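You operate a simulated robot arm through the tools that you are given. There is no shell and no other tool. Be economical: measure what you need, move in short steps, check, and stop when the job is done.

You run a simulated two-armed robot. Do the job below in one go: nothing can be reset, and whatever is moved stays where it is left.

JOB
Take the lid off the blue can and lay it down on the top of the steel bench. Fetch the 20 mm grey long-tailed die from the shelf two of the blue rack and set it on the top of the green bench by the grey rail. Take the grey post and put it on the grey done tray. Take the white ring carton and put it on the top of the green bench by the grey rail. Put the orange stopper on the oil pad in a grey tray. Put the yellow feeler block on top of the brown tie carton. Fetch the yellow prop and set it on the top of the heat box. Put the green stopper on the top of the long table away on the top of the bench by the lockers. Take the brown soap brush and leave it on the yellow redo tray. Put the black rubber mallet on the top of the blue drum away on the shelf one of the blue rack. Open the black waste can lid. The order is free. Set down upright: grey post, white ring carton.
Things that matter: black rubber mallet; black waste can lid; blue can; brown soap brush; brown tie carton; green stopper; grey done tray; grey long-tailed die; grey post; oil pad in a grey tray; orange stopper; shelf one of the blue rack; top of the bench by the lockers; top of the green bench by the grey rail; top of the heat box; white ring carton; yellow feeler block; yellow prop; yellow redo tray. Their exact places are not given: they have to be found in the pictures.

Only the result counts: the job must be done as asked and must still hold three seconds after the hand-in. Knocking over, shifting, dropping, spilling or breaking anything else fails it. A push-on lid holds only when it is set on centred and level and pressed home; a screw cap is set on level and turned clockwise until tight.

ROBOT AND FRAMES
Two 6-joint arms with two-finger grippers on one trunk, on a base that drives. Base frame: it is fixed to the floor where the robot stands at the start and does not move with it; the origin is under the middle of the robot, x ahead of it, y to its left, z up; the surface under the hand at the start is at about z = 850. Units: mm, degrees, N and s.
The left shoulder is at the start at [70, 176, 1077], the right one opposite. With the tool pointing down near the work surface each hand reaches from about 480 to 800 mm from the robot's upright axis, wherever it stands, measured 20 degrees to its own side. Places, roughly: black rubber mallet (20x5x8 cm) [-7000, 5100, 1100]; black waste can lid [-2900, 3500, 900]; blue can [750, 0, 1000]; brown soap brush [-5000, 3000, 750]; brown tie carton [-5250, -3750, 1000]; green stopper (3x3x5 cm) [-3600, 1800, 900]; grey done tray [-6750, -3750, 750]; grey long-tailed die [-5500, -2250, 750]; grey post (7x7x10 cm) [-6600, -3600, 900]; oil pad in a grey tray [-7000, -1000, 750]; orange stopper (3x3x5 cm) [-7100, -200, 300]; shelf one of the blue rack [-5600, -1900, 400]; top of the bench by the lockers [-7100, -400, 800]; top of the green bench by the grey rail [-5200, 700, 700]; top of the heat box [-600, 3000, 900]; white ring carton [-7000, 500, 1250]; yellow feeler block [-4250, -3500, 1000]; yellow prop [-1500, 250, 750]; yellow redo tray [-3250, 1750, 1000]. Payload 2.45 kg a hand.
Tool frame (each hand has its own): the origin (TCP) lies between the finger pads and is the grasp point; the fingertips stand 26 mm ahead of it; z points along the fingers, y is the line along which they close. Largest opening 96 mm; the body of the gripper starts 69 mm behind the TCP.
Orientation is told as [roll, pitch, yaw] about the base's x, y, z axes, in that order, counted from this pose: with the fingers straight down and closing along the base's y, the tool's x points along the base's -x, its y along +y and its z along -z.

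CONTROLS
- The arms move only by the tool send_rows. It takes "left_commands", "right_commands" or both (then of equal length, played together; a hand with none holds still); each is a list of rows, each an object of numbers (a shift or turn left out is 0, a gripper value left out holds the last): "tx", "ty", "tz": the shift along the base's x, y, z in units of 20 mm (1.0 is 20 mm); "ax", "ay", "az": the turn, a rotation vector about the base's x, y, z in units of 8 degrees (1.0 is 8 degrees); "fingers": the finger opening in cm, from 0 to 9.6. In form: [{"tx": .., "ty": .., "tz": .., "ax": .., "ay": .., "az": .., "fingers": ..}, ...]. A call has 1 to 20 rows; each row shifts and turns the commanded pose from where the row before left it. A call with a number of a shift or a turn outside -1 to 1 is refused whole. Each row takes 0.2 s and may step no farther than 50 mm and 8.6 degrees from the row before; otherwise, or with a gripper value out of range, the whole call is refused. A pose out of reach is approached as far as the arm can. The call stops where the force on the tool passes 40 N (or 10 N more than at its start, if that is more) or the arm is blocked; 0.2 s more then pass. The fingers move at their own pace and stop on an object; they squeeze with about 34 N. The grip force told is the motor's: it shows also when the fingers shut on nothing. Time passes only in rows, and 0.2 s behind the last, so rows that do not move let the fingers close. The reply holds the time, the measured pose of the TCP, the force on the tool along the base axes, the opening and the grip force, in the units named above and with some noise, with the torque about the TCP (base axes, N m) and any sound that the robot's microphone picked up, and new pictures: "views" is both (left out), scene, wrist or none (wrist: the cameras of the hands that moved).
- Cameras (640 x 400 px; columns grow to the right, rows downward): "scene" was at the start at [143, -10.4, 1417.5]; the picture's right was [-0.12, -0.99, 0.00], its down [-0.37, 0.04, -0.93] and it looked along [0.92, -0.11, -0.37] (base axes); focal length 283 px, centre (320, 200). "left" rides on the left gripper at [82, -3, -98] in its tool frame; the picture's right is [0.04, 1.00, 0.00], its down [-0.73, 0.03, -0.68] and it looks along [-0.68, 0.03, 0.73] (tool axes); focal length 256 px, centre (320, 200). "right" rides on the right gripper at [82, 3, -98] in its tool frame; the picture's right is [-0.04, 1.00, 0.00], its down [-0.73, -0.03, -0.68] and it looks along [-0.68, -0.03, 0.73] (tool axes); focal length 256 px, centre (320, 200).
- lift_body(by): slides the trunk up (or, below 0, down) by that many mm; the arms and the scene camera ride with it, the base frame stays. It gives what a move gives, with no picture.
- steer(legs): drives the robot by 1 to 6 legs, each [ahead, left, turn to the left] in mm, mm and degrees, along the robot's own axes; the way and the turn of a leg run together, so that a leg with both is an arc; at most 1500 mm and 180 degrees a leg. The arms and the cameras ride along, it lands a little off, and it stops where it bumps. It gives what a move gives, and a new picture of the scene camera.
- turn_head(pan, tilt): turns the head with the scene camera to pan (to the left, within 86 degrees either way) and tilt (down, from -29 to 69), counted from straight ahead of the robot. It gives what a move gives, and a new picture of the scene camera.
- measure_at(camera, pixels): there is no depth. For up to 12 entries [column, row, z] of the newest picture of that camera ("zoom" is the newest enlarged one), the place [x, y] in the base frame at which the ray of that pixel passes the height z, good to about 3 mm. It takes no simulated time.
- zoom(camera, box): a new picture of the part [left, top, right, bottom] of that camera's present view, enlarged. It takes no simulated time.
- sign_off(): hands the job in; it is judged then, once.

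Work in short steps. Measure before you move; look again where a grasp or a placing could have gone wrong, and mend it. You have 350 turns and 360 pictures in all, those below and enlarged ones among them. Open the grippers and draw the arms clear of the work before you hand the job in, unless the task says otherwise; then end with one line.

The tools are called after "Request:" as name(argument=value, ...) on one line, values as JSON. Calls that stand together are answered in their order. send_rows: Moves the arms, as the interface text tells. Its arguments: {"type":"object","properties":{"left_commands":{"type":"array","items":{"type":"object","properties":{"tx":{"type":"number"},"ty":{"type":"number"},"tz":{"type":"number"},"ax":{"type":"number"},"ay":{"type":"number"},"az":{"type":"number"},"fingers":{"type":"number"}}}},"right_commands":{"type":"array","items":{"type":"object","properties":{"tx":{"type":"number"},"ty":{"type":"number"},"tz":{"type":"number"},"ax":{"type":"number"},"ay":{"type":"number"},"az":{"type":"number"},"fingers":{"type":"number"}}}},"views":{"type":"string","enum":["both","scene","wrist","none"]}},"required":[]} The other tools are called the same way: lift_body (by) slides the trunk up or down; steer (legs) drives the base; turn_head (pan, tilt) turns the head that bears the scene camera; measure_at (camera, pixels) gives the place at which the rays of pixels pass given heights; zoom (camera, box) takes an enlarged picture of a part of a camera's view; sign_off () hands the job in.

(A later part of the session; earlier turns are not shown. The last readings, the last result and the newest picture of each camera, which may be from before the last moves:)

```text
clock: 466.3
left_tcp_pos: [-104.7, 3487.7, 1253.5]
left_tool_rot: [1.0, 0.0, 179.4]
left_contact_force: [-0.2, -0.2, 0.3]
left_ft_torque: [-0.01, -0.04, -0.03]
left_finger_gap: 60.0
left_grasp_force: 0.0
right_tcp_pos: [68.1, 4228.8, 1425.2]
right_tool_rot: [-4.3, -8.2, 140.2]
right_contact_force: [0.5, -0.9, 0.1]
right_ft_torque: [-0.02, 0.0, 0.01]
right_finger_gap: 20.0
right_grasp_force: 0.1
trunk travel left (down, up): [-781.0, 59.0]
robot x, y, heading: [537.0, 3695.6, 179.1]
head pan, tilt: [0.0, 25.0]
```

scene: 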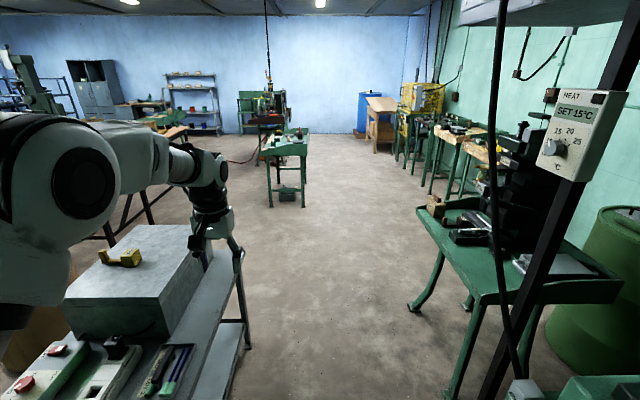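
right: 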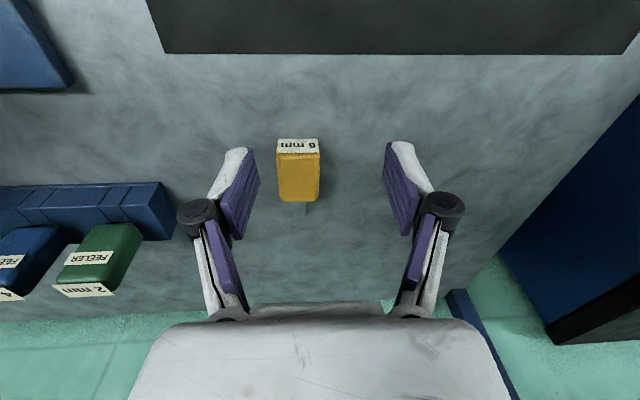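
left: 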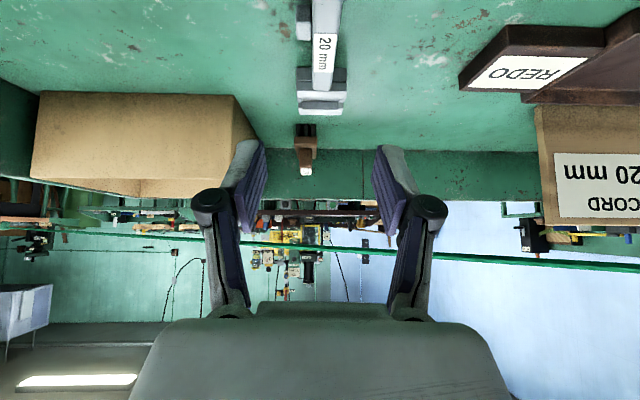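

Pull the right hand inward (reverse of the earlier motion), away from the hanging cable, before driving west.

Request:
send_rows(right_commands=[{"tx": -0.6, "ty": -0.8}, {"tx": -0.6, "ty": -0.8}, {"tx": -0.6, "ty": -0.8}, {"tx": -0.6, "ty": -0.8}, {"tx": -0.6, "ty": -0.8}, {"tx": -0.6, "ty": -0.8}, {"tx": -0.6, "ty": -0.8}, {"tx": -0.6, "ty": -0.8}, {"tx": -0.6, "ty": -0.8}], views="none")

Request:
steer(legs=[[0, 150, 0], [1500, 0, 0], [700, 0, 0]])

```text
clock: 468.3
left_tcp_pos: [-104.2, 3487.1, 1252.1]
left_tool_rot: [0.9, 0.0, 179.3]
left_contact_force: [0.0, 0.0, 0.3]
left_ft_torque: [0.01, -0.04, 0.03]
left_finger_gap: 59.9
left_grasp_force: 0.1
right_tcp_pos: [-40.5, 4084.8, 1424.6]
right_tool_rot: [-4.3, -8.3, 140.3]
right_contact_force: [0.8, -0.4, 0.2]
right_ft_torque: [0.03, -0.04, 0.0]
right_finger_gap: 20.1
right_grasp_force: 0.0
trunk travel left (down, up): [-781.0, 59.0]
robot x, y, heading: [538.7, 3693.6, 179.1]
head pan, tilt: [0.0, 25.0]
```

```text
clock: 480.1
left_tcp_pos: [-2311.4, 3379.2, 1254.0]
left_tool_rot: [0.9, -0.1, 179.0]
left_contact_force: [1.0, -0.3, 0.5]
left_ft_torque: [0.0, -0.01, 0.01]
left_finger_gap: 60.0
left_grasp_force: 0.0
right_tcp_pos: [-2243.1, 3976.4, 1425.1]
right_tool_rot: [-4.2, -8.3, 139.9]
right_contact_force: [0.7, -0.2, 0.3]
right_ft_torque: [-0.02, 0.04, -0.04]
right_finger_gap: 20.1
right_grasp_force: 0.0
trunk travel left (down, up): [-781.0, 59.0]
robot x, y, heading: [-1667.4, 3580.8, 178.8]
head pan, tilt: [0.0, 25.0]
```

scene: 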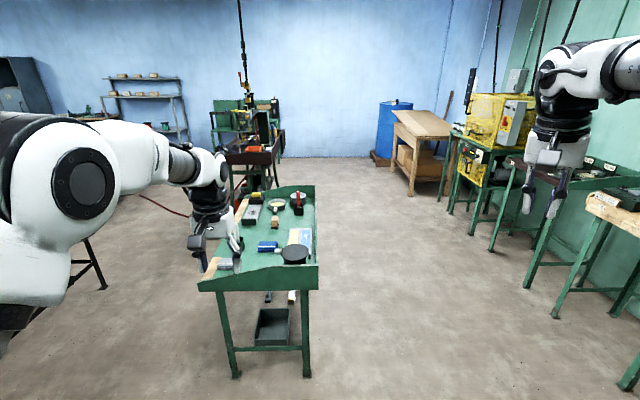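

We're in the north. Zoom on the green table ahead: the black waste can seems at (295,253).

Request:
zoom(camera="scene", box=[190, 175, 330, 300])

Request:
measure_at(camera="scene", pixels=[[235, 376, 0], [307, 374, 0], [318, 268, 800], [198, 280, 800], [295, 253, 850], [295, 253, 900], [295, 253, 800]])

```text
3.20 times, centred on (260, 238) of scene
```

zoom: 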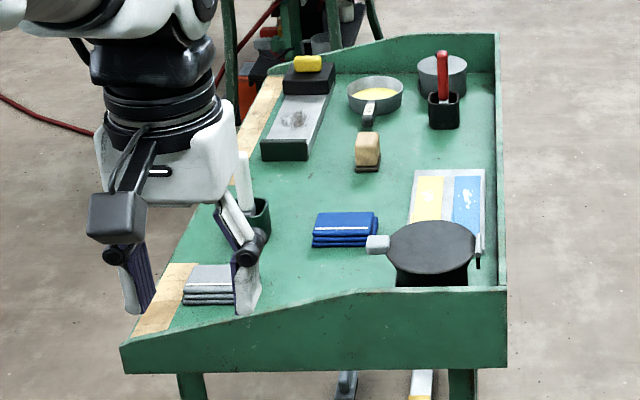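

```text
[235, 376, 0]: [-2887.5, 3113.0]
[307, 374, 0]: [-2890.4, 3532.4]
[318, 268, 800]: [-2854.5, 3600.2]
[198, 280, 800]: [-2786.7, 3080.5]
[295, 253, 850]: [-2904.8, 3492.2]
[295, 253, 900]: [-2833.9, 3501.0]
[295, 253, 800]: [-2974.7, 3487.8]
```

The can's lid has a tab on its south side and a hinge on the north. Turn to face north and approach from the south side of this table.

Request:
steer(legs=[[0, 0, -89], [-790, 0, 0], [0, 1030, 0]])

Request:
turn_head(pan=5, tilt=45)

```text
clock: 493.0
left_tcp_pos: [-2880.2, 3454.3, 1253.7]
left_tool_rot: [1.1, 0.0, 89.2]
left_contact_force: [0.6, -0.2, 0.2]
left_ft_torque: [0.0, -0.01, 0.02]
left_finger_gap: 59.9
left_grasp_force: 0.0
right_tcp_pos: [-2281.7, 3387.9, 1424.7]
right_tool_rot: [-4.2, -8.2, 50.2]
right_contact_force: [-0.2, 0.4, -0.9]
right_ft_torque: [0.02, -0.02, 0.01]
right_finger_gap: 20.0
right_grasp_force: 0.1
trunk travel left (down, up): [-781.0, 59.0]
robot x, y, heading: [-2674.8, 2812.2, 88.8]
head pan, tilt: [0.0, 25.0]
```

scene: 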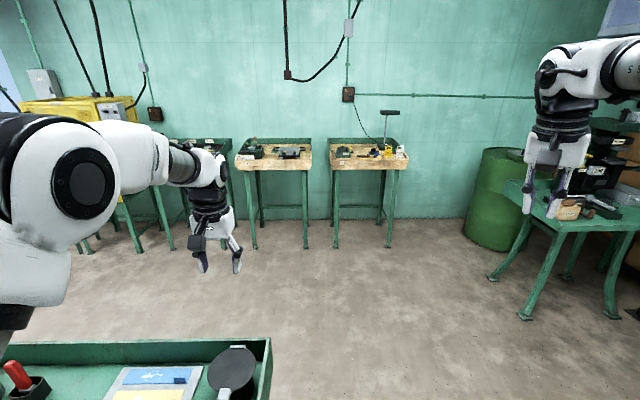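

```text
clock: 493.8
left_tcp_pos: [-2881.8, 3453.3, 1254.2]
left_tool_rot: [0.9, 0.0, 89.3]
left_contact_force: [-0.4, -1.0, -0.2]
left_ft_torque: [-0.01, 0.02, 0.02]
left_finger_gap: 59.9
left_grasp_force: 0.0
right_tcp_pos: [-2284.1, 3387.8, 1425.9]
right_tool_rot: [-4.3, -8.2, 50.2]
right_contact_force: [-1.2, 0.3, -0.4]
right_ft_torque: [-0.03, 0.02, 0.0]
right_finger_gap: 19.9
right_grasp_force: 0.1
trunk travel left (down, up): [-781.0, 59.0]
robot x, y, heading: [-2676.6, 2810.3, 88.9]
head pan, tilt: [5.0, 45.0]
```

scene: 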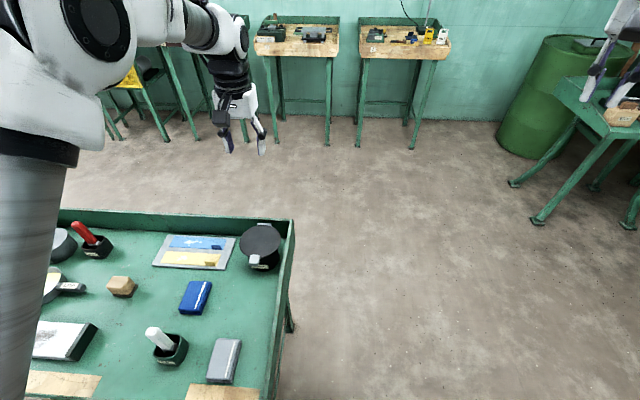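

Request:
send_rows(left_commands=[{"tz": -1, "ty": -0.5}, {"tz": -1, "ty": -0.5}, {"tz": -1}, {"tz": -1}, {}], views="wrist")

Request:
zoom(camera="scene", box=[210, 200, 310, 290])

```text
clock: 495.0
left_tcp_pos: [-2880.8, 3434.9, 1172.9]
left_tool_rot: [1.0, -0.2, 89.2]
left_contact_force: [1.0, -0.4, -0.2]
left_ft_torque: [-0.01, 0.01, 0.0]
left_finger_gap: 60.2
left_grasp_force: 0.1
right_tcp_pos: [-2283.2, 3387.3, 1426.3]
right_tool_rot: [-4.1, -8.3, 50.2]
right_contact_force: [0.2, 0.6, -0.3]
right_ft_torque: [0.02, -0.02, 0.01]
right_finger_gap: 20.3
right_grasp_force: 0.1
trunk travel left (down, up): [-781.0, 59.0]
robot x, y, heading: [-2676.7, 2812.1, 89.1]
head pan, tilt: [5.0, 45.0]
```

left: 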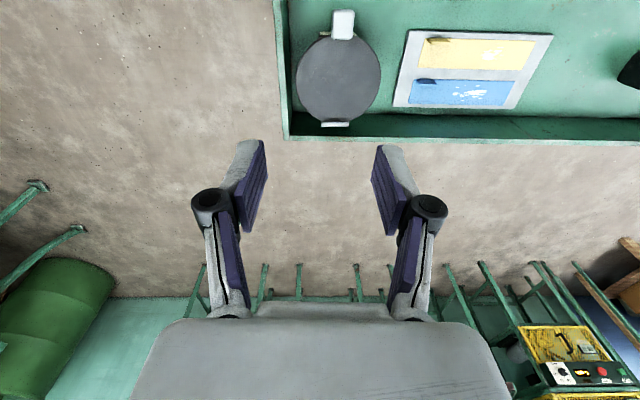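

```text
4.44 times, centred on (260, 245) of scene
```

zoom: 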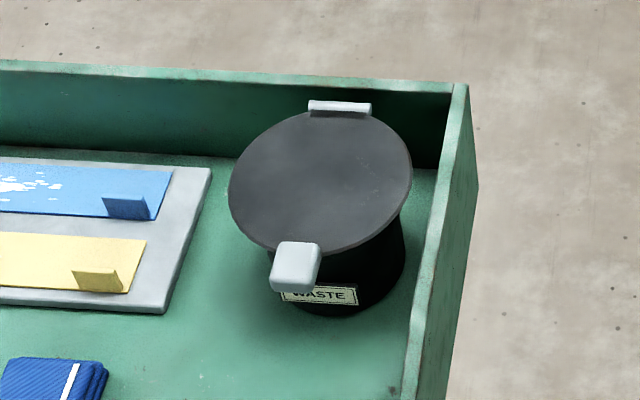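

Request:
measure_at(camera="left", pixels=[[343, 26, 800], [343, 26, 850], [343, 26, 900], [335, 124, 850], [335, 124, 900], [297, 85, 850], [380, 85, 850]])

Request:
measure_at(camera="scene", pixels=[[256, 257, 800], [256, 257, 850], [256, 257, 900], [266, 224, 850], [266, 224, 900], [283, 235, 740], [262, 270, 760]])

```text
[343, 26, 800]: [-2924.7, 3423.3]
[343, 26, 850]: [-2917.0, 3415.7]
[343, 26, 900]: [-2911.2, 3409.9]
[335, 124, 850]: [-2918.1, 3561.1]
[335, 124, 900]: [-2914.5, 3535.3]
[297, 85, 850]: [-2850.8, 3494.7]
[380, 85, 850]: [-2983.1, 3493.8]
```

```text
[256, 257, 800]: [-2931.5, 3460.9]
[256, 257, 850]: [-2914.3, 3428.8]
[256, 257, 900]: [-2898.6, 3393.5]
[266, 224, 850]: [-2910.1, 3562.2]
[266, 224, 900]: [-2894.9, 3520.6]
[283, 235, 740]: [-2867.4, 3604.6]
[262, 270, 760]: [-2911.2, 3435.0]
```

Tab is at about (−2914, 3410, 868), hinge at y≈3562, z≈855. Lower the trunk 180 mm and position the open fingers above the tab.

Request:
lift_body(by=-200)

Request:
send_rows(left_commands=[{"tx": -0.83, "ty": -0.75, "fingers": 6}, {"tx": -0.83, "ty": -0.75}, {}], views="wrist")

```text
clock: 497.2
left_tcp_pos: [-2879.1, 3434.4, 973.2]
left_tool_rot: [1.0, 0.0, 89.3]
left_contact_force: [-0.5, -0.4, 0.1]
left_ft_torque: [0.01, -0.01, 0.0]
left_finger_gap: 60.1
left_grasp_force: 0.2
right_tcp_pos: [-2283.3, 3388.2, 1225.7]
right_tool_rot: [-4.3, -8.2, 50.2]
right_contact_force: [0.2, 0.1, -0.8]
right_ft_torque: [-0.01, 0.0, 0.0]
right_finger_gap: 20.0
right_grasp_force: 0.0
trunk travel left (down, up): [-581.0, 259.0]
robot x, y, heading: [-2679.8, 2809.1, 88.8]
head pan, tilt: [5.0, 45.0]
```

```text
clock: 498.0
left_tcp_pos: [-2913.5, 3405.8, 972.0]
left_tool_rot: [0.9, 0.0, 89.3]
left_contact_force: [-0.4, -0.3, 0.3]
left_ft_torque: [0.03, -0.02, 0.02]
left_finger_gap: 59.9
left_grasp_force: 0.1
right_tcp_pos: [-2282.6, 3388.1, 1223.0]
right_tool_rot: [-4.3, -8.2, 50.2]
right_contact_force: [1.0, 0.2, 0.1]
right_ft_torque: [-0.03, 0.0, -0.02]
right_finger_gap: 20.2
right_grasp_force: 0.2
trunk travel left (down, up): [-581.0, 259.0]
robot x, y, heading: [-2674.9, 2809.2, 89.0]
head pan, tilt: [5.0, 45.0]
```

left: 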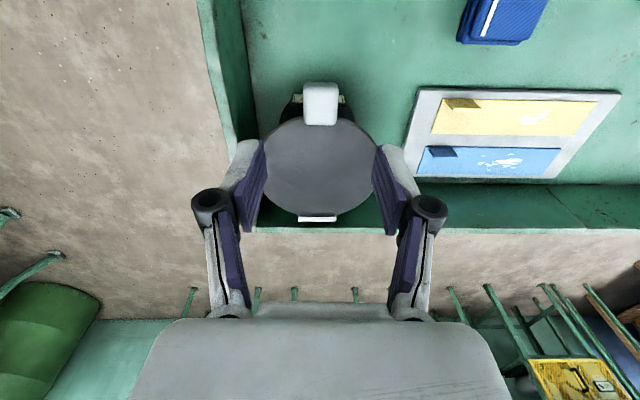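

Request:
measure_at(camera="left", pixels=[[320, 84, 872], [320, 124, 868], [303, 100, 872], [338, 100, 872], [318, 218, 855]])

```text
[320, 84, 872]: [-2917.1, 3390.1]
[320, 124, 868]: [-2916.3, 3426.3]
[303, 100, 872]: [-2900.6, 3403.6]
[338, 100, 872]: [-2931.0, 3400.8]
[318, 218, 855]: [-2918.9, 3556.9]
```

Descend onto the tab (z≈868) and close.

Request:
send_rows(left_commands=[{"tx": -0.1, "ty": -0.1, "tz": -1}, {"tz": -1}, {"tz": -1}, {"tz": -1}, {"tz": -1}, {"tz": -0.2}, {"fingers": 1}, {"fingers": 1}, {"fingers": 1}], views="wrist")

```text
clock: 500.0
left_tcp_pos: [-2917.0, 3404.3, 867.7]
left_tool_rot: [1.0, 0.0, 89.3]
left_contact_force: [0.1, 1.5, 2.2]
left_ft_torque: [0.13, -0.16, 0.64]
left_finger_gap: 29.6
left_grasp_force: 45.0
right_tcp_pos: [-2282.1, 3387.5, 1225.3]
right_tool_rot: [-4.2, -8.3, 50.2]
right_contact_force: [0.7, -0.3, 0.3]
right_ft_torque: [0.01, -0.02, -0.02]
right_finger_gap: 19.9
right_grasp_force: 0.1
trunk travel left (down, up): [-581.0, 259.0]
robot x, y, heading: [-2675.7, 2808.6, 88.9]
head pan, tilt: [5.0, 45.0]
```

left: 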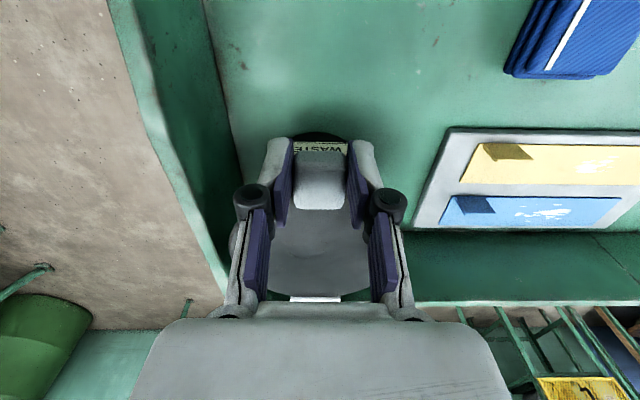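

Gripped the tab. Follow the lid arc for the first 50°.

Request:
send_rows(left_commands=[{"ty": 0.11, "tz": 0.66}, {"ty": 0.11, "tz": 0.66}, {"ty": 0.22, "tz": 0.63}, {"ty": 0.22, "tz": 0.63}, {"ty": 0.33, "tz": 0.58}, {"ty": 0.33, "tz": 0.58}, {"ty": 0.425, "tz": 0.515}, {"ty": 0.425, "tz": 0.515}, {"ty": 0.51, "tz": 0.435}, {"ty": 0.51, "tz": 0.435}], views="scene")

```text
clock: 502.2
left_tcp_pos: [-2915.9, 3464.8, 983.6]
left_tool_rot: [1.1, -0.2, 89.2]
left_contact_force: [1.8, -14.3, 3.2]
left_ft_torque: [-1.52, -0.05, 0.63]
left_finger_gap: 29.6
left_grasp_force: 44.8
right_tcp_pos: [-2281.7, 3385.4, 1226.4]
right_tool_rot: [-4.1, -8.3, 50.2]
right_contact_force: [0.0, -0.7, 0.2]
right_ft_torque: [0.01, -0.01, 0.01]
right_finger_gap: 19.9
right_grasp_force: 0.0
trunk travel left (down, up): [-581.0, 259.0]
robot x, y, heading: [-2678.7, 2811.1, 88.9]
head pan, tilt: [5.0, 45.0]
```

scene: 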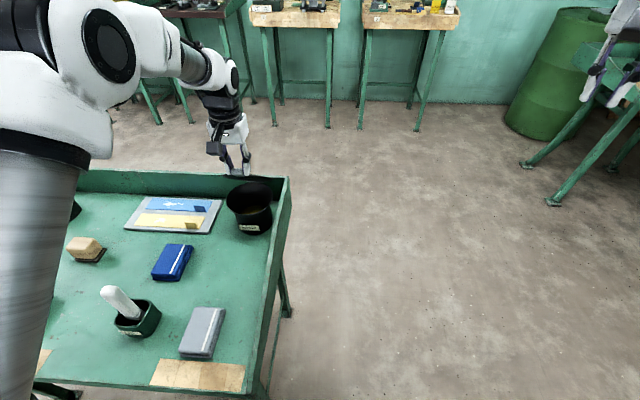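

Opening well. Continue to ~100°.

Request:
send_rows(left_commands=[{"ty": 0.55, "tz": 0.36}, {"ty": 0.575, "tz": 0.34}, {"ty": 0.63, "tz": 0.235}, {"ty": 0.63, "tz": 0.235}, {"ty": 0.655, "tz": 0.12}, {"ty": 0.655, "tz": 0.12}, {"ty": 0.67, "tz": 0.0}, {"ty": 0.67, "tz": 0.0}, {"ty": 0.66, "tz": -0.11}, {"ty": 0.66, "tz": -0.11}], views="both")

```text
clock: 504.5
left_tcp_pos: [-2915.8, 3565.1, 1009.4]
left_tool_rot: [1.0, -0.8, 89.2]
left_contact_force: [1.1, -7.9, 21.1]
left_ft_torque: [-1.5, -0.37, 0.2]
left_finger_gap: 29.6
left_grasp_force: 45.1
left hand out of reach, approached as far as the arm can: row 8, 9, 10
right_tcp_pos: [-2281.6, 3384.7, 1226.3]
right_tool_rot: [-4.0, -8.3, 50.2]
right_contact_force: [-0.9, 1.0, -0.1]
right_ft_torque: [-0.05, 0.02, -0.03]
right_finger_gap: 19.8
right_grasp_force: 0.1
trunk travel left (down, up): [-581.0, 259.0]
robot x, y, heading: [-2675.0, 2809.1, 88.8]
head pan, tilt: [5.0, 45.0]
stopped in row 10 (left hand): the force on the tool passed its limit at 43 N (the readings are from after the stop); the commanded pose is now the measured one
```

scene: 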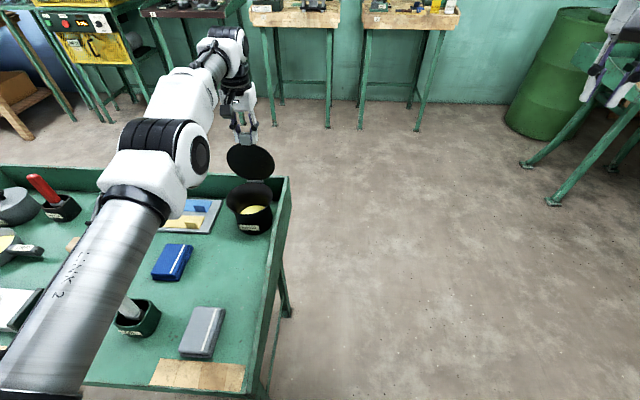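
left: 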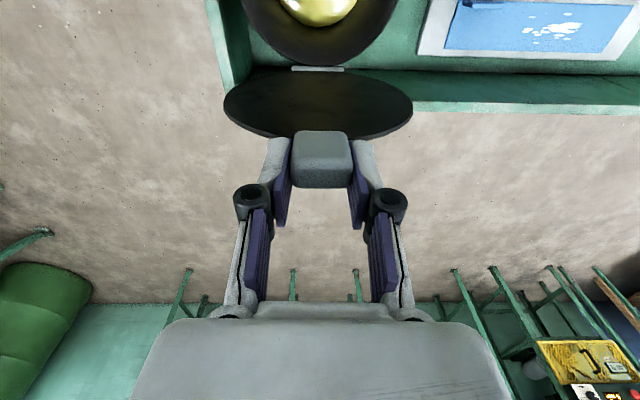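

Lid is just past vertical. Drive 40 mm forward to push it further over, then ease it.

Request:
steer(legs=[[40, 0, 0]])

Request:
send_rows(left_commands=[{"ty": 0.4, "tz": -0.25}, {"ty": 0.4, "tz": -0.25}, {}], views="wrist")

```text
clock: 505.4
left_tcp_pos: [-2915.5, 3606.9, 1002.3]
left_tool_rot: [1.0, -0.2, 89.3]
left_contact_force: [0.6, -6.0, -1.7]
left_ft_torque: [-0.87, -0.51, -0.1]
left_finger_gap: 29.2
left_grasp_force: 44.1
right_tcp_pos: [-2280.4, 3429.4, 1223.3]
right_tool_rot: [-4.3, -8.0, 50.2]
right_contact_force: [0.5, -0.2, 0.8]
right_ft_torque: [-0.04, 0.0, -0.05]
right_finger_gap: 20.1
right_grasp_force: 0.0
trunk travel left (down, up): [-581.0, 259.0]
robot x, y, heading: [-2675.1, 2848.4, 89.1]
head pan, tilt: [5.0, 45.0]
```

scene: 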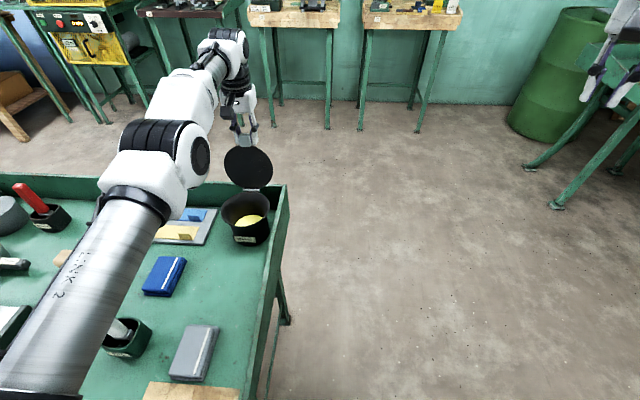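

```text
clock: 506.2
left_tcp_pos: [-2915.4, 3605.6, 995.6]
left_tool_rot: [1.2, -0.7, 89.2]
left_contact_force: [-2.4, 10.3, 34.8]
left_ft_torque: [-0.09, -0.14, 0.19]
left_finger_gap: 29.2
left_grasp_force: 45.2
left hand out of reach, approached as far as the arm can: row 1, 2
right_tcp_pos: [-2281.8, 3425.7, 1226.3]
right_tool_rot: [-4.1, -8.3, 50.2]
right_contact_force: [-0.8, 0.4, 0.3]
right_ft_torque: [-0.05, -0.02, 0.01]
right_finger_gap: 19.8
right_grasp_force: 0.0
trunk travel left (down, up): [-581.0, 259.0]
robot x, y, heading: [-2676.3, 2850.1, 89.0]
head pan, tilt: [5.0, 45.0]
```

left: 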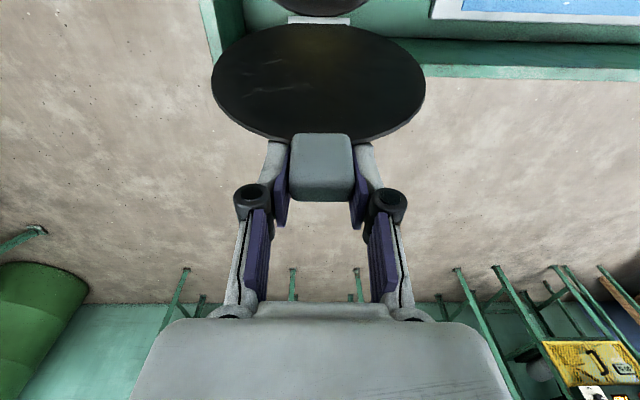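

Lid is ~108° open. Release and rise straight up.

Request:
send_rows(left_commands=[{"tz": 0.2}, {"fingers": 6}, {"fingers": 6}, {"tz": 0.8}, {"tz": 1}, {"tz": 1}, {"tz": 1, "ty": -0.5}, {"tz": 1, "ty": -1}, {"ty": -1}, {"ty": -1}, {"ty": -1}, {"ty": -1}, {"ty": -1}], views="scene")

```text
clock: 509.0
left_tcp_pos: [-2916.1, 3584.5, 1087.2]
left_tool_rot: [1.0, -0.1, 89.3]
left_contact_force: [0.6, -0.2, 0.2]
left_ft_torque: [-0.03, -0.03, 0.01]
left_finger_gap: 60.0
left_grasp_force: 0.0
left hand out of reach, approached as far as the arm can: row 5, 6, 7, 8, 9, 10, 11, 12, 13
right_tcp_pos: [-2282.0, 3427.9, 1224.5]
right_tool_rot: [-4.3, -8.2, 50.1]
right_contact_force: [-1.0, -0.5, -0.3]
right_ft_torque: [-0.01, 0.03, 0.03]
right_finger_gap: 20.1
right_grasp_force: 0.1
trunk travel left (down, up): [-581.0, 259.0]
robot x, y, heading: [-2679.5, 2852.1, 88.7]
head pan, tilt: [5.0, 45.0]
```

scene: 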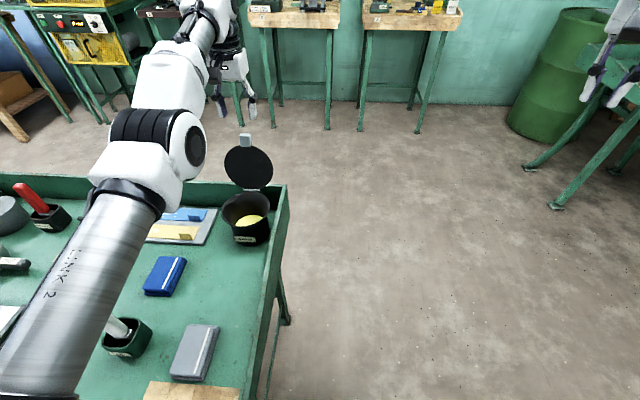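

The lid stays open. Retract the left hand toward the body and back away.

Request:
send_rows(left_commands=[{"tz": 0.5, "ty": -0.8}, {"ty": -1, "tz": 0.5}, {"ty": -1, "tz": 0.5}, {"ty": -1, "tz": 0.5}, {"ty": -1, "tz": 0.5}, {"ty": -1}, {"ty": -1}, {"ty": -1}], views="none")

Request:
steer(legs=[[-350, 0, 0]])

Request:
turn_head(pan=80, tilt=20)

```text
clock: 510.8
left_tcp_pos: [-2914.6, 3581.7, 1095.0]
left_tool_rot: [1.0, -0.1, 89.4]
left_contact_force: [-1.1, 0.2, -0.1]
left_ft_torque: [0.01, 0.05, -0.02]
left_finger_gap: 60.1
left_grasp_force: 0.1
left hand out of reach, approached as far as the arm can: row 1, 2, 3, 4, 5, 6, 7, 8
right_tcp_pos: [-2282.9, 3427.2, 1224.9]
right_tool_rot: [-4.2, -8.3, 50.2]
right_contact_force: [0.3, -1.0, 0.2]
right_ft_torque: [-0.01, 0.03, 0.01]
right_finger_gap: 20.1
right_grasp_force: 0.1
trunk travel left (down, up): [-581.0, 259.0]
robot x, y, heading: [-2675.3, 2850.6, 88.9]
head pan, tilt: [5.0, 45.0]
```

```text
clock: 513.1
left_tcp_pos: [-2922.9, 3224.1, 1094.2]
left_tool_rot: [1.1, -0.1, 89.4]
left_contact_force: [1.1, -0.3, -0.5]
left_ft_torque: [-0.01, 0.0, 0.04]
left_finger_gap: 60.2
left_grasp_force: 0.1
right_tcp_pos: [-2291.8, 3072.6, 1223.7]
right_tool_rot: [-4.3, -8.2, 50.3]
right_contact_force: [-0.6, 0.5, -0.9]
right_ft_torque: [-0.02, 0.03, 0.01]
right_finger_gap: 20.2
right_grasp_force: 0.0
trunk travel left (down, up): [-581.0, 259.0]
robot x, y, heading: [-2682.6, 2496.1, 89.4]
head pan, tilt: [5.0, 45.0]
```

scene: 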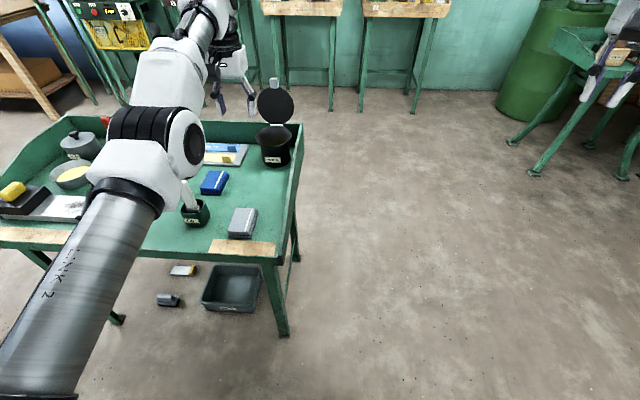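

```text
clock: 514.6
left_tcp_pos: [-2924.0, 3224.3, 1094.5]
left_tool_rot: [1.1, -0.1, 89.5]
left_contact_force: [-0.5, 0.5, 0.0]
left_ft_torque: [0.01, -0.02, 0.02]
left_finger_gap: 60.2
left_grasp_force: 0.1
right_tcp_pos: [-2290.0, 3072.6, 1223.4]
right_tool_rot: [-4.3, -8.2, 50.3]
right_contact_force: [-0.3, -0.7, 0.9]
right_ft_torque: [-0.01, 0.02, 0.0]
right_finger_gap: 20.2
right_grasp_force: 0.0
trunk travel left (down, up): [-581.0, 259.0]
robot x, y, heading: [-2679.5, 2496.4, 89.0]
head pan, tilt: [80.0, 20.0]
```

scene: 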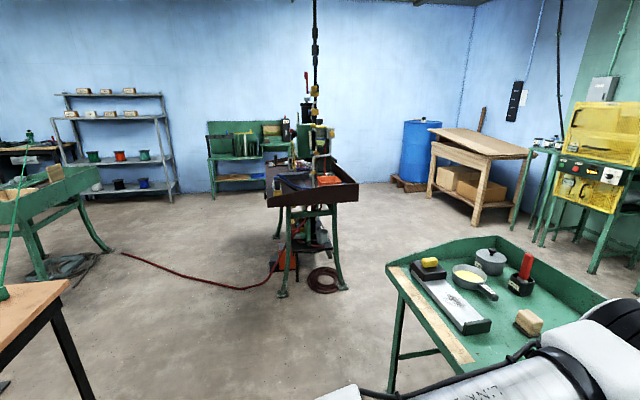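

The left arm didn't retract. Probe it: small yaw changes with inward motion.

Request:
send_rows(left_commands=[{"az": 0.8}, {"az": 0.8}, {"ty": -1}, {"ty": -1}, {"ty": -1}, {"ty": -1}, {}], views="none")

Request:
send_rows(left_commands=[{"az": -0.8}, {"az": -0.8}, {"az": -0.8}, {"ty": -1}, {"ty": -1}, {"ty": -1}, {"ty": -1}, {}], views="none")

```text
clock: 516.2
left_tcp_pos: [-2921.7, 3222.3, 1098.4]
left_tool_rot: [1.1, 0.0, 102.2]
left_contact_force: [-0.3, 1.0, -0.4]
left_ft_torque: [-0.01, -0.01, 0.02]
left_finger_gap: 60.3
left_grasp_force: 0.1
left hand out of reach, approached as far as the arm can: row 3, 4, 5, 6
right_tcp_pos: [-2290.3, 3072.8, 1225.6]
right_tool_rot: [-4.2, -8.1, 50.3]
right_contact_force: [-0.3, -0.3, 0.5]
right_ft_torque: [0.01, 0.02, 0.0]
right_finger_gap: 19.9
right_grasp_force: 0.1
trunk travel left (down, up): [-581.0, 259.0]
robot x, y, heading: [-2677.1, 2492.8, 88.8]
head pan, tilt: [80.0, 20.0]
```

```text
clock: 518.0
left_tcp_pos: [-2922.1, 3223.3, 1099.2]
left_tool_rot: [1.0, 0.1, 83.0]
left_contact_force: [-0.7, 0.4, 0.0]
left_ft_torque: [-0.04, 0.01, -0.02]
left_finger_gap: 59.9
left_grasp_force: 0.1
left hand out of reach, approached as far as the arm can: row 4, 5, 6, 7
right_tcp_pos: [-2291.1, 3071.6, 1224.8]
right_tool_rot: [-4.3, -8.2, 50.3]
right_contact_force: [-0.2, -0.3, 0.0]
right_ft_torque: [0.02, 0.01, -0.04]
right_finger_gap: 20.1
right_grasp_force: 0.0
trunk travel left (down, up): [-581.0, 259.0]
robot x, y, heading: [-2678.0, 2490.9, 89.2]
head pan, tilt: [80.0, 20.0]
```

It is likely stuck at a straight elbow (singular). Move tangentially—down and sideways—to bend it.

Request:
send_rows(left_commands=[{"tz": -1}, {"tz": -1}, {"tz": -1, "tx": 0.5}, {"tx": 1, "tz": -0.5}, {"tx": 1}, {"tx": 1, "ty": -0.5}, {"ty": -1}, {"ty": -1}, {"ty": -1}, {}], views="none")

```text
clock: 520.2
left_tcp_pos: [-2846.9, 3234.7, 1038.9]
left_tool_rot: [1.0, 0.1, 83.0]
left_contact_force: [0.3, -0.3, -1.4]
left_ft_torque: [-0.02, 0.04, -0.02]
left_finger_gap: 60.3
left_grasp_force: 0.1
left hand out of reach, approached as far as the arm can: row 1, 2, 3, 6, 7, 8, 9
right_tcp_pos: [-2290.0, 3072.4, 1223.9]
right_tool_rot: [-4.3, -8.2, 50.4]
right_contact_force: [1.1, 0.9, 0.0]
right_ft_torque: [-0.02, -0.01, 0.03]
right_finger_gap: 20.1
right_grasp_force: 0.0
trunk travel left (down, up): [-581.0, 259.0]
robot x, y, heading: [-2681.0, 2493.7, 89.1]
head pan, tilt: [80.0, 20.0]
```

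Request:
send_rows(left_commands=[{"tz": 1, "ty": -1}, {"tz": 1, "ty": -1}, {"tz": 1, "ty": -1}, {"tz": 1, "ty": -1}, {"tz": 1, "ty": -1}, {"tz": 1, "ty": -1}, {"tz": 1, "ty": -1}, {"tz": 1, "ty": -1}, {}], views="scene")

```text
clock: 522.2
left_tcp_pos: [-2841.3, 3209.1, 1120.7]
left_tool_rot: [1.0, 0.0, 82.9]
left_contact_force: [0.6, 0.3, 0.3]
left_ft_torque: [0.0, 0.02, 0.04]
left_finger_gap: 59.9
left_grasp_force: 0.0
left hand out of reach, approached as far as the arm can: row 1, 2, 3, 4, 5, 6, 7, 8
right_tcp_pos: [-2290.0, 3072.7, 1225.6]
right_tool_rot: [-4.3, -8.2, 50.4]
right_contact_force: [-0.2, 0.0, -0.2]
right_ft_torque: [0.0, -0.02, 0.01]
right_finger_gap: 19.9
right_grasp_force: 0.0
trunk travel left (down, up): [-581.0, 259.0]
robot x, y, heading: [-2681.5, 2495.6, 89.0]
head pan, tilt: [80.0, 20.0]
```

scene: 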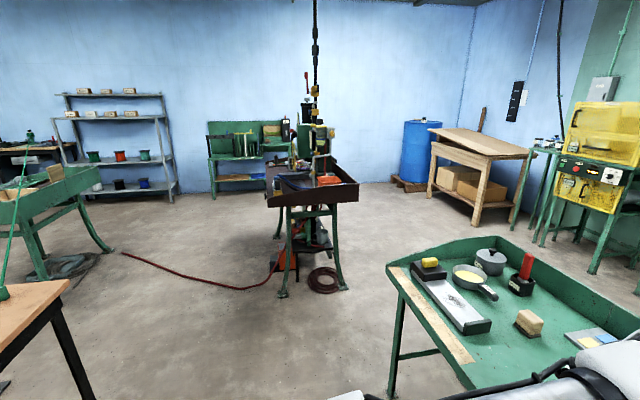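

Try tilting the tool forward together with inward motion to break the singularity.

Request:
send_rows(left_commands=[{"ax": 0.9, "ty": -0.5}, {"ax": 0.9, "ty": -0.5}, {"ax": 0.9, "ty": -0.5}, {"ax": 0.9, "ty": -0.5}, {"ty": -1}, {"ty": -1}, {"ty": -1}, {}], views="none")

Request:
send_rows(left_commands=[{"ty": -1}, {"ty": -1}, {"ty": -1}, {"ty": -1}, {"ty": -1}, {}], views="none")

```text
clock: 524.0
left_tcp_pos: [-2841.8, 3209.7, 1121.5]
left_tool_rot: [1.1, 0.0, 83.0]
left_contact_force: [-0.2, -0.6, 0.2]
left_ft_torque: [-0.02, -0.01, 0.01]
left_finger_gap: 60.2
left_grasp_force: 0.1
left hand out of reach, approached as far as the arm can: row 1, 2, 3, 4, 5, 6, 7
right_tcp_pos: [-2290.8, 3071.5, 1224.9]
right_tool_rot: [-4.3, -8.2, 50.2]
right_contact_force: [0.4, 0.6, 0.8]
right_ft_torque: [0.01, 0.02, 0.01]
right_finger_gap: 20.2
right_grasp_force: 0.0
trunk travel left (down, up): [-581.0, 259.0]
robot x, y, heading: [-2681.2, 2496.8, 89.1]
head pan, tilt: [80.0, 20.0]
```

```text
clock: 525.4
left_tcp_pos: [-2841.4, 3210.7, 1120.7]
left_tool_rot: [1.0, 0.0, 83.0]
left_contact_force: [-0.2, -0.6, 0.3]
left_ft_torque: [0.0, -0.04, -0.03]
left_finger_gap: 60.0
left_grasp_force: 0.0
left hand out of reach, approached as far as the arm can: row 1, 2, 3, 4, 5
right_tcp_pos: [-2289.3, 3072.3, 1225.6]
right_tool_rot: [-4.3, -8.2, 50.4]
right_contact_force: [-0.2, -0.2, 0.2]
right_ft_torque: [-0.02, 0.0, 0.01]
right_finger_gap: 20.1
right_grasp_force: 0.1
trunk travel left (down, up): [-581.0, 259.0]
robot x, y, heading: [-2677.7, 2494.8, 89.3]
head pan, tilt: [80.0, 20.0]
```

Request:
send_rows(left_commands=[{"tz": 1}, {"tx": -1}, {"tz": -1}, {"tx": 1}, {"ty": -0.1}, {"ty": 0.5}], views="wrist")

```text
clock: 526.8
left_tcp_pos: [-2844.6, 3213.2, 1116.9]
left_tool_rot: [0.9, 0.1, 83.1]
left_contact_force: [0.2, 0.5, -0.4]
left_ft_torque: [-0.06, -0.01, 0.02]
left_finger_gap: 60.0
left_grasp_force: 0.0
left hand out of reach, approached as far as the arm can: row 1
right_tcp_pos: [-2290.1, 3074.9, 1223.9]
right_tool_rot: [-4.5, -8.2, 50.4]
right_contact_force: [-0.2, 0.0, -0.2]
right_ft_torque: [-0.05, 0.0, 0.0]
right_finger_gap: 19.8
right_grasp_force: 0.0
trunk travel left (down, up): [-581.0, 259.0]
robot x, y, heading: [-2682.7, 2493.9, 89.1]
head pan, tilt: [80.0, 20.0]
```

left: 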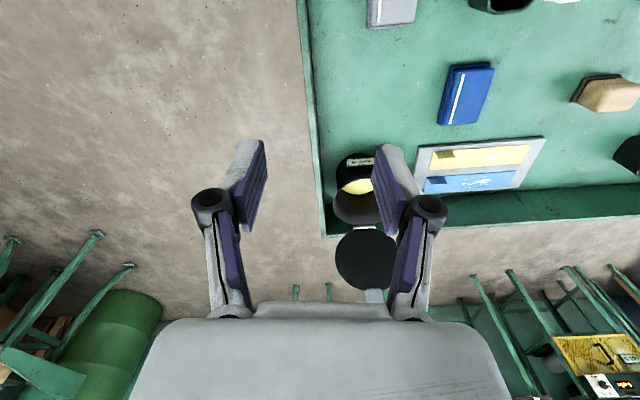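

It moves outward/down freely, so the elbow has likely flipped through straight. Extend fully outward, go down, then come inward.

Request:
send_rows(left_commands=[{"ty": 1}, {"ty": 1}, {"ty": 1}, {"ty": 1}, {"ty": 0.5, "tz": -1}, {"ty": 0.5, "tz": -1}, {"tz": -1}, {"tz": -1}, {"tz": -1, "ty": -0.3}, {"tz": -1, "ty": -0.5}, {"ty": -1, "tz": -0.5}, {"ty": -1}, {"ty": -1}, {"ty": -1}, {}], views="none")

```text
clock: 530.0
left_tcp_pos: [-2852.6, 3133.2, 973.9]
left_tool_rot: [1.0, 0.0, 83.1]
left_contact_force: [-0.3, 0.5, 0.3]
left_ft_torque: [0.0, -0.03, -0.02]
left_finger_gap: 59.9
left_grasp_force: 0.0
left hand out of reach, approached as far as the arm can: row 1, 2, 3, 4, 5, 6
right_tcp_pos: [-2290.7, 3072.8, 1225.3]
right_tool_rot: [-4.3, -8.2, 50.2]
right_contact_force: [0.1, 0.9, 0.0]
right_ft_torque: [0.01, 0.02, 0.02]
right_finger_gap: 19.7
right_grasp_force: 0.0
trunk travel left (down, up): [-581.0, 259.0]
robot x, y, heading: [-2681.7, 2495.6, 89.1]
head pan, tilt: [80.0, 20.0]
```

It came in freely. Return to the travel pose.

Request:
send_rows(left_commands=[{"ty": -1, "tz": 1}, {"ty": -1, "tz": 1}, {"ty": -1, "tz": 1}, {"ty": -1, "tz": 1}, {"tz": 1, "tx": -0.5}, {"tz": 1, "tx": -0.5}, {"tz": 1, "tx": -0.5, "az": 0.4}, {"tz": 1, "tx": -0.5, "az": 0.4}, {}], views="none")

```text
clock: 532.0
left_tcp_pos: [-2891.1, 3051.8, 1134.0]
left_tool_rot: [1.0, 0.0, 89.5]
left_contact_force: [0.1, 0.0, -0.6]
left_ft_torque: [0.07, 0.0, 0.01]
left_finger_gap: 59.9
left_grasp_force: 0.0
right_tcp_pos: [-2290.0, 3072.0, 1224.4]
right_tool_rot: [-4.4, -8.2, 50.3]
right_contact_force: [-0.4, 0.2, -0.2]
right_ft_torque: [0.0, -0.01, -0.01]
right_finger_gap: 20.1
right_grasp_force: 0.0
trunk travel left (down, up): [-581.0, 259.0]
robot x, y, heading: [-2683.3, 2491.1, 88.8]
head pan, tilt: [80.0, 20.0]
```

Turn to face west and drive toward the brush bench.

Request:
steer(legs=[[0, 0, 91], [1300, 0, 0]])

Request:
turn_head(pan=-20, tilt=30)

```text
clock: 542.0
left_tcp_pos: [-4514.3, 2265.7, 1132.8]
left_tool_rot: [1.0, 0.1, -179.5]
left_contact_force: [0.4, 1.0, 0.0]
left_ft_torque: [0.0, 0.0, 0.01]
left_finger_gap: 59.8
left_grasp_force: 0.0
right_tcp_pos: [-4540.5, 2866.0, 1224.2]
right_tool_rot: [-4.6, -7.6, 141.4]
right_contact_force: [1.7, -0.1, 0.1]
right_ft_torque: [0.01, 0.11, 0.07]
right_finger_gap: 18.9
right_grasp_force: 0.1
trunk travel left (down, up): [-581.0, 259.0]
robot x, y, heading: [-3961.4, 2485.9, -180.1]
head pan, tilt: [80.0, 20.0]
stopped in leg 2: the force on the tool passed its limit at 46 N (the readings are from after the stop); the commanded pose is now the measured one
```

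scene: 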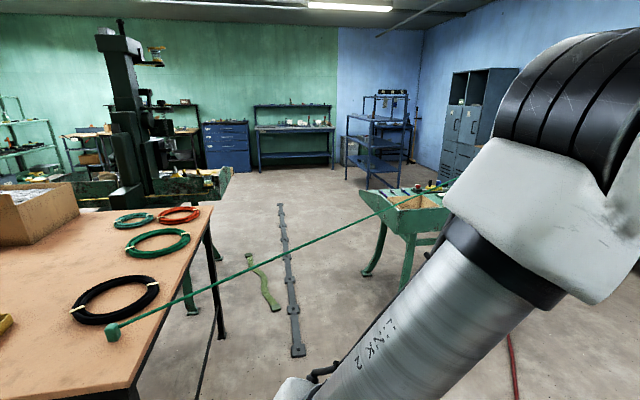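

```text
clock: 543.8
left_tcp_pos: [-4513.1, 2265.9, 1132.7]
left_tool_rot: [1.1, 0.0, -179.7]
left_contact_force: [-0.2, 0.0, 0.7]
left_ft_torque: [-0.02, -0.02, 0.0]
left_finger_gap: 59.9
left_grasp_force: 0.1
right_tcp_pos: [-4540.0, 2867.3, 1223.9]
right_tool_rot: [-4.6, -7.6, 141.5]
right_contact_force: [3.1, 0.1, 0.4]
right_ft_torque: [-0.01, 0.09, 0.05]
right_finger_gap: 19.1
right_grasp_force: 0.1
trunk travel left (down, up): [-581.0, 259.0]
robot x, y, heading: [-3957.4, 2483.5, -180.0]
head pan, tilt: [-20.0, 30.0]
```

scene: 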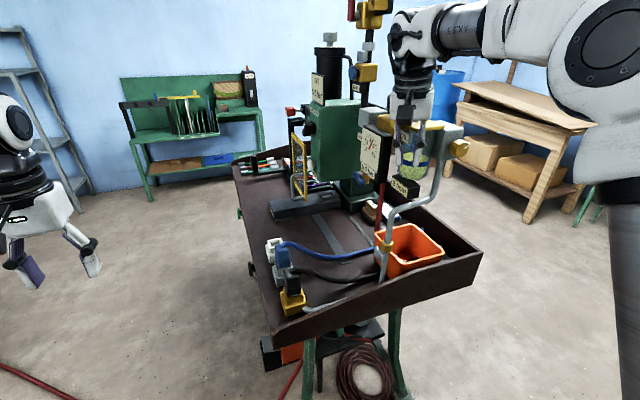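

The right hand touched the machine's pipework. Back off right away.

Request:
steer(legs=[[-350, 0, 0]])

Request:
zoom(camera="scene", box=[230, 60, 480, 310])

```text
clock: 546.1
left_tcp_pos: [-4158.4, 2266.1, 1133.1]
left_tool_rot: [1.1, 0.0, -179.7]
left_contact_force: [0.6, 0.0, -0.4]
left_ft_torque: [-0.01, -0.06, -0.01]
left_finger_gap: 59.8
left_grasp_force: 0.1
right_tcp_pos: [-4184.7, 2867.6, 1223.5]
right_tool_rot: [-4.6, -7.6, 141.3]
right_contact_force: [0.7, -0.2, -0.9]
right_ft_torque: [0.02, -0.03, 0.02]
right_finger_gap: 20.0
right_grasp_force: 0.0
trunk travel left (down, up): [-581.0, 259.0]
robot x, y, heading: [-3601.5, 2486.4, 180.1]
head pan, tilt: [-20.0, 30.0]
```

scene: 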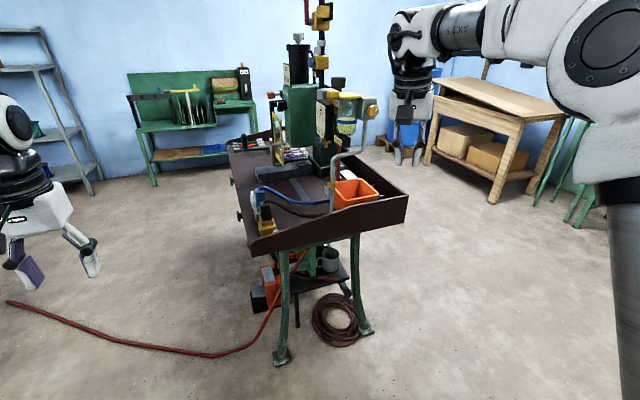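

```text
1.60 times, centred on (355, 185) of scene
```

zoom: 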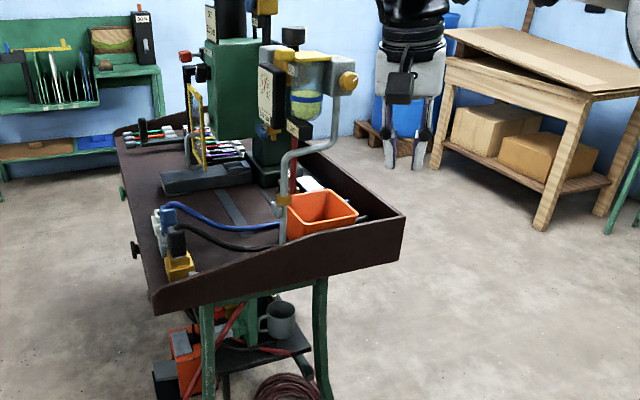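

Request:
measure_at(camera="scene", pixels=[[350, 176, 760], [281, 361, 0], [366, 331, 0], [258, 258, 760], [407, 222, 760], [370, 195, 760]])

Request:
zoom(camera="scene", box=[300, 140, 400, 215])

```text
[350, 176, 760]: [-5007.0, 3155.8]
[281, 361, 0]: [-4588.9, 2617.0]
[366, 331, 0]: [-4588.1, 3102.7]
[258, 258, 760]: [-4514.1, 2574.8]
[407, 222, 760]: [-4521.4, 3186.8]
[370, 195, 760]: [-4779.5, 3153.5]
```

```text
5.33 times, centred on (350, 178) of scene
```

zoom: 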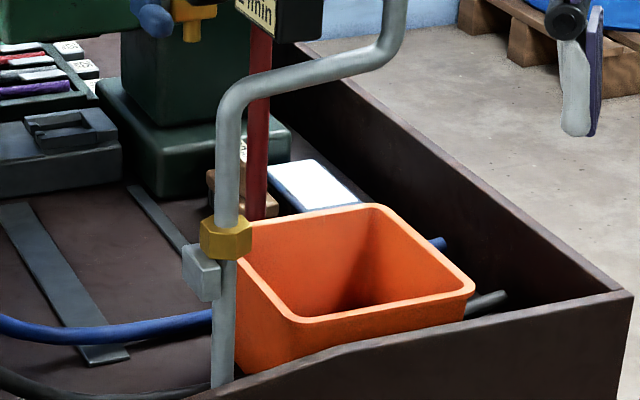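

Brush appears at about (−4990, 3090) near the bench's north rim; I'll go around the west end and approach from the north. First drive west along y≈2190.

Request:
steer(legs=[[0, 290, 0], [1400, 0, 0], [1200, 0, 0]])

Request:
turn_head(pan=-70, tilt=25)

```text
clock: 560.3
left_tcp_pos: [-6737.2, 1981.3, 1133.2]
left_tool_rot: [1.0, 0.0, -179.6]
left_contact_force: [-0.1, 1.2, -0.7]
left_ft_torque: [0.02, 0.03, 0.04]
left_finger_gap: 59.9
left_grasp_force: 0.0
right_tcp_pos: [-6764.5, 2583.1, 1223.6]
right_tool_rot: [-4.6, -7.5, 141.4]
right_contact_force: [-0.5, -0.3, 0.1]
right_ft_torque: [0.01, 0.01, 0.03]
right_finger_gap: 20.2
right_grasp_force: 0.1
trunk travel left (down, up): [-581.0, 259.0]
robot x, y, heading: [-6181.0, 2201.8, -179.9]
head pan, tilt: [-20.0, 30.0]
```

scene: 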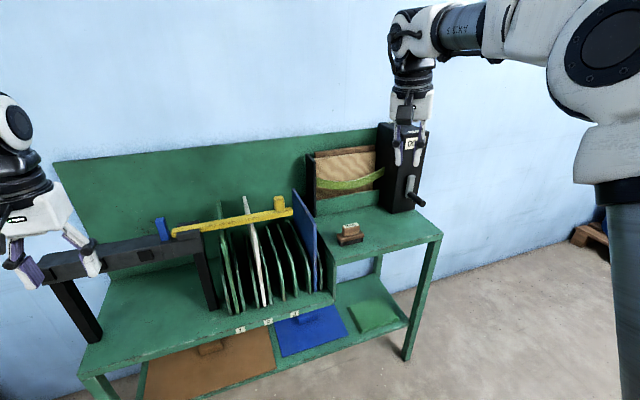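

```text
clock: 561.5
left_tcp_pos: [-6737.4, 1981.9, 1132.4]
left_tool_rot: [1.0, 0.1, -179.7]
left_contact_force: [-1.0, 0.0, 0.2]
left_ft_torque: [-0.02, -0.03, -0.01]
left_finger_gap: 59.9
left_grasp_force: 0.0
right_tcp_pos: [-6764.9, 2584.0, 1224.5]
right_tool_rot: [-4.6, -7.4, 141.4]
right_contact_force: [0.5, 0.2, 0.1]
right_ft_torque: [0.01, -0.01, 0.01]
right_finger_gap: 19.8
right_grasp_force: 0.1
trunk travel left (down, up): [-581.0, 259.0]
robot x, y, heading: [-6181.7, 2203.1, -179.6]
head pan, tilt: [-70.0, 25.0]
```

scene: 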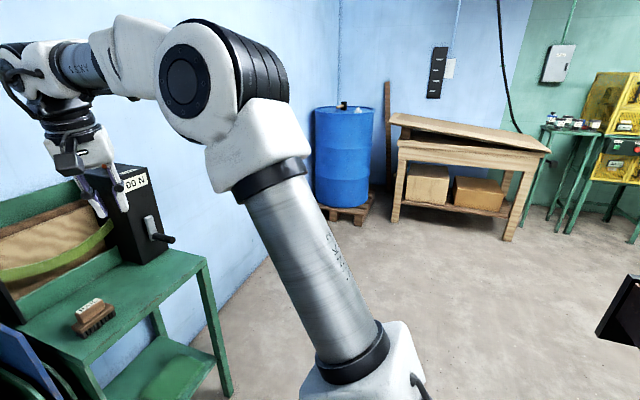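

Back up a bit, turn north, go up past the bench's west end, then turn to face south.

Request:
steer(legs=[[-200, 0, 0], [0, 0, -90], [1400, 150, 0], [180, 0, 0], [0, 0, -180]])

Request:
turn_head(pan=40, tilt=35)

```text
clock: 581.9
left_tcp_pos: [-5933.5, 3231.8, 1133.1]
left_tool_rot: [1.0, 0.1, -89.2]
left_contact_force: [0.7, 0.0, 0.8]
left_ft_torque: [-0.01, 0.01, -0.03]
left_finger_gap: 60.2
left_grasp_force: 0.0
right_tcp_pos: [-6534.5, 3201.7, 1223.8]
right_tool_rot: [-4.6, -7.5, -128.3]
right_contact_force: [0.1, -0.2, -1.2]
right_ft_torque: [0.01, 0.01, -0.02]
right_finger_gap: 20.2
right_grasp_force: 0.0
trunk travel left (down, up): [-581.0, 259.0]
robot x, y, heading: [-6158.0, 3785.7, -90.0]
head pan, tilt: [-70.0, 25.0]
```

scene: 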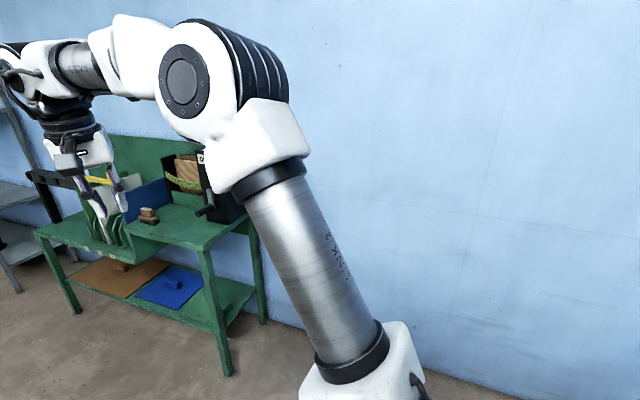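

```text
clock: 583.8
left_tcp_pos: [-5934.5, 3231.4, 1133.4]
left_tool_rot: [1.1, 0.0, -89.3]
left_contact_force: [-0.4, 0.2, 0.0]
left_ft_torque: [0.01, -0.04, 0.02]
left_finger_gap: 60.2
left_grasp_force: 0.1
right_tcp_pos: [-6534.4, 3200.8, 1223.9]
right_tool_rot: [-4.6, -7.5, -128.3]
right_contact_force: [0.4, 0.3, -0.4]
right_ft_torque: [0.0, -0.01, -0.02]
right_finger_gap: 20.1
right_grasp_force: 0.1
trunk travel left (down, up): [-581.0, 259.0]
robot x, y, heading: [-6154.4, 3786.6, -89.6]
head pan, tilt: [40.0, 35.0]
```

scene: 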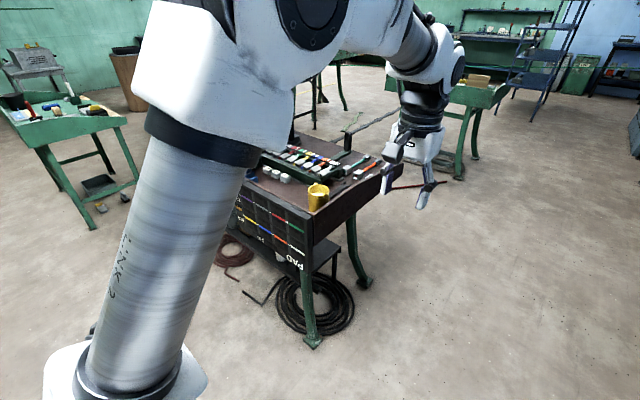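

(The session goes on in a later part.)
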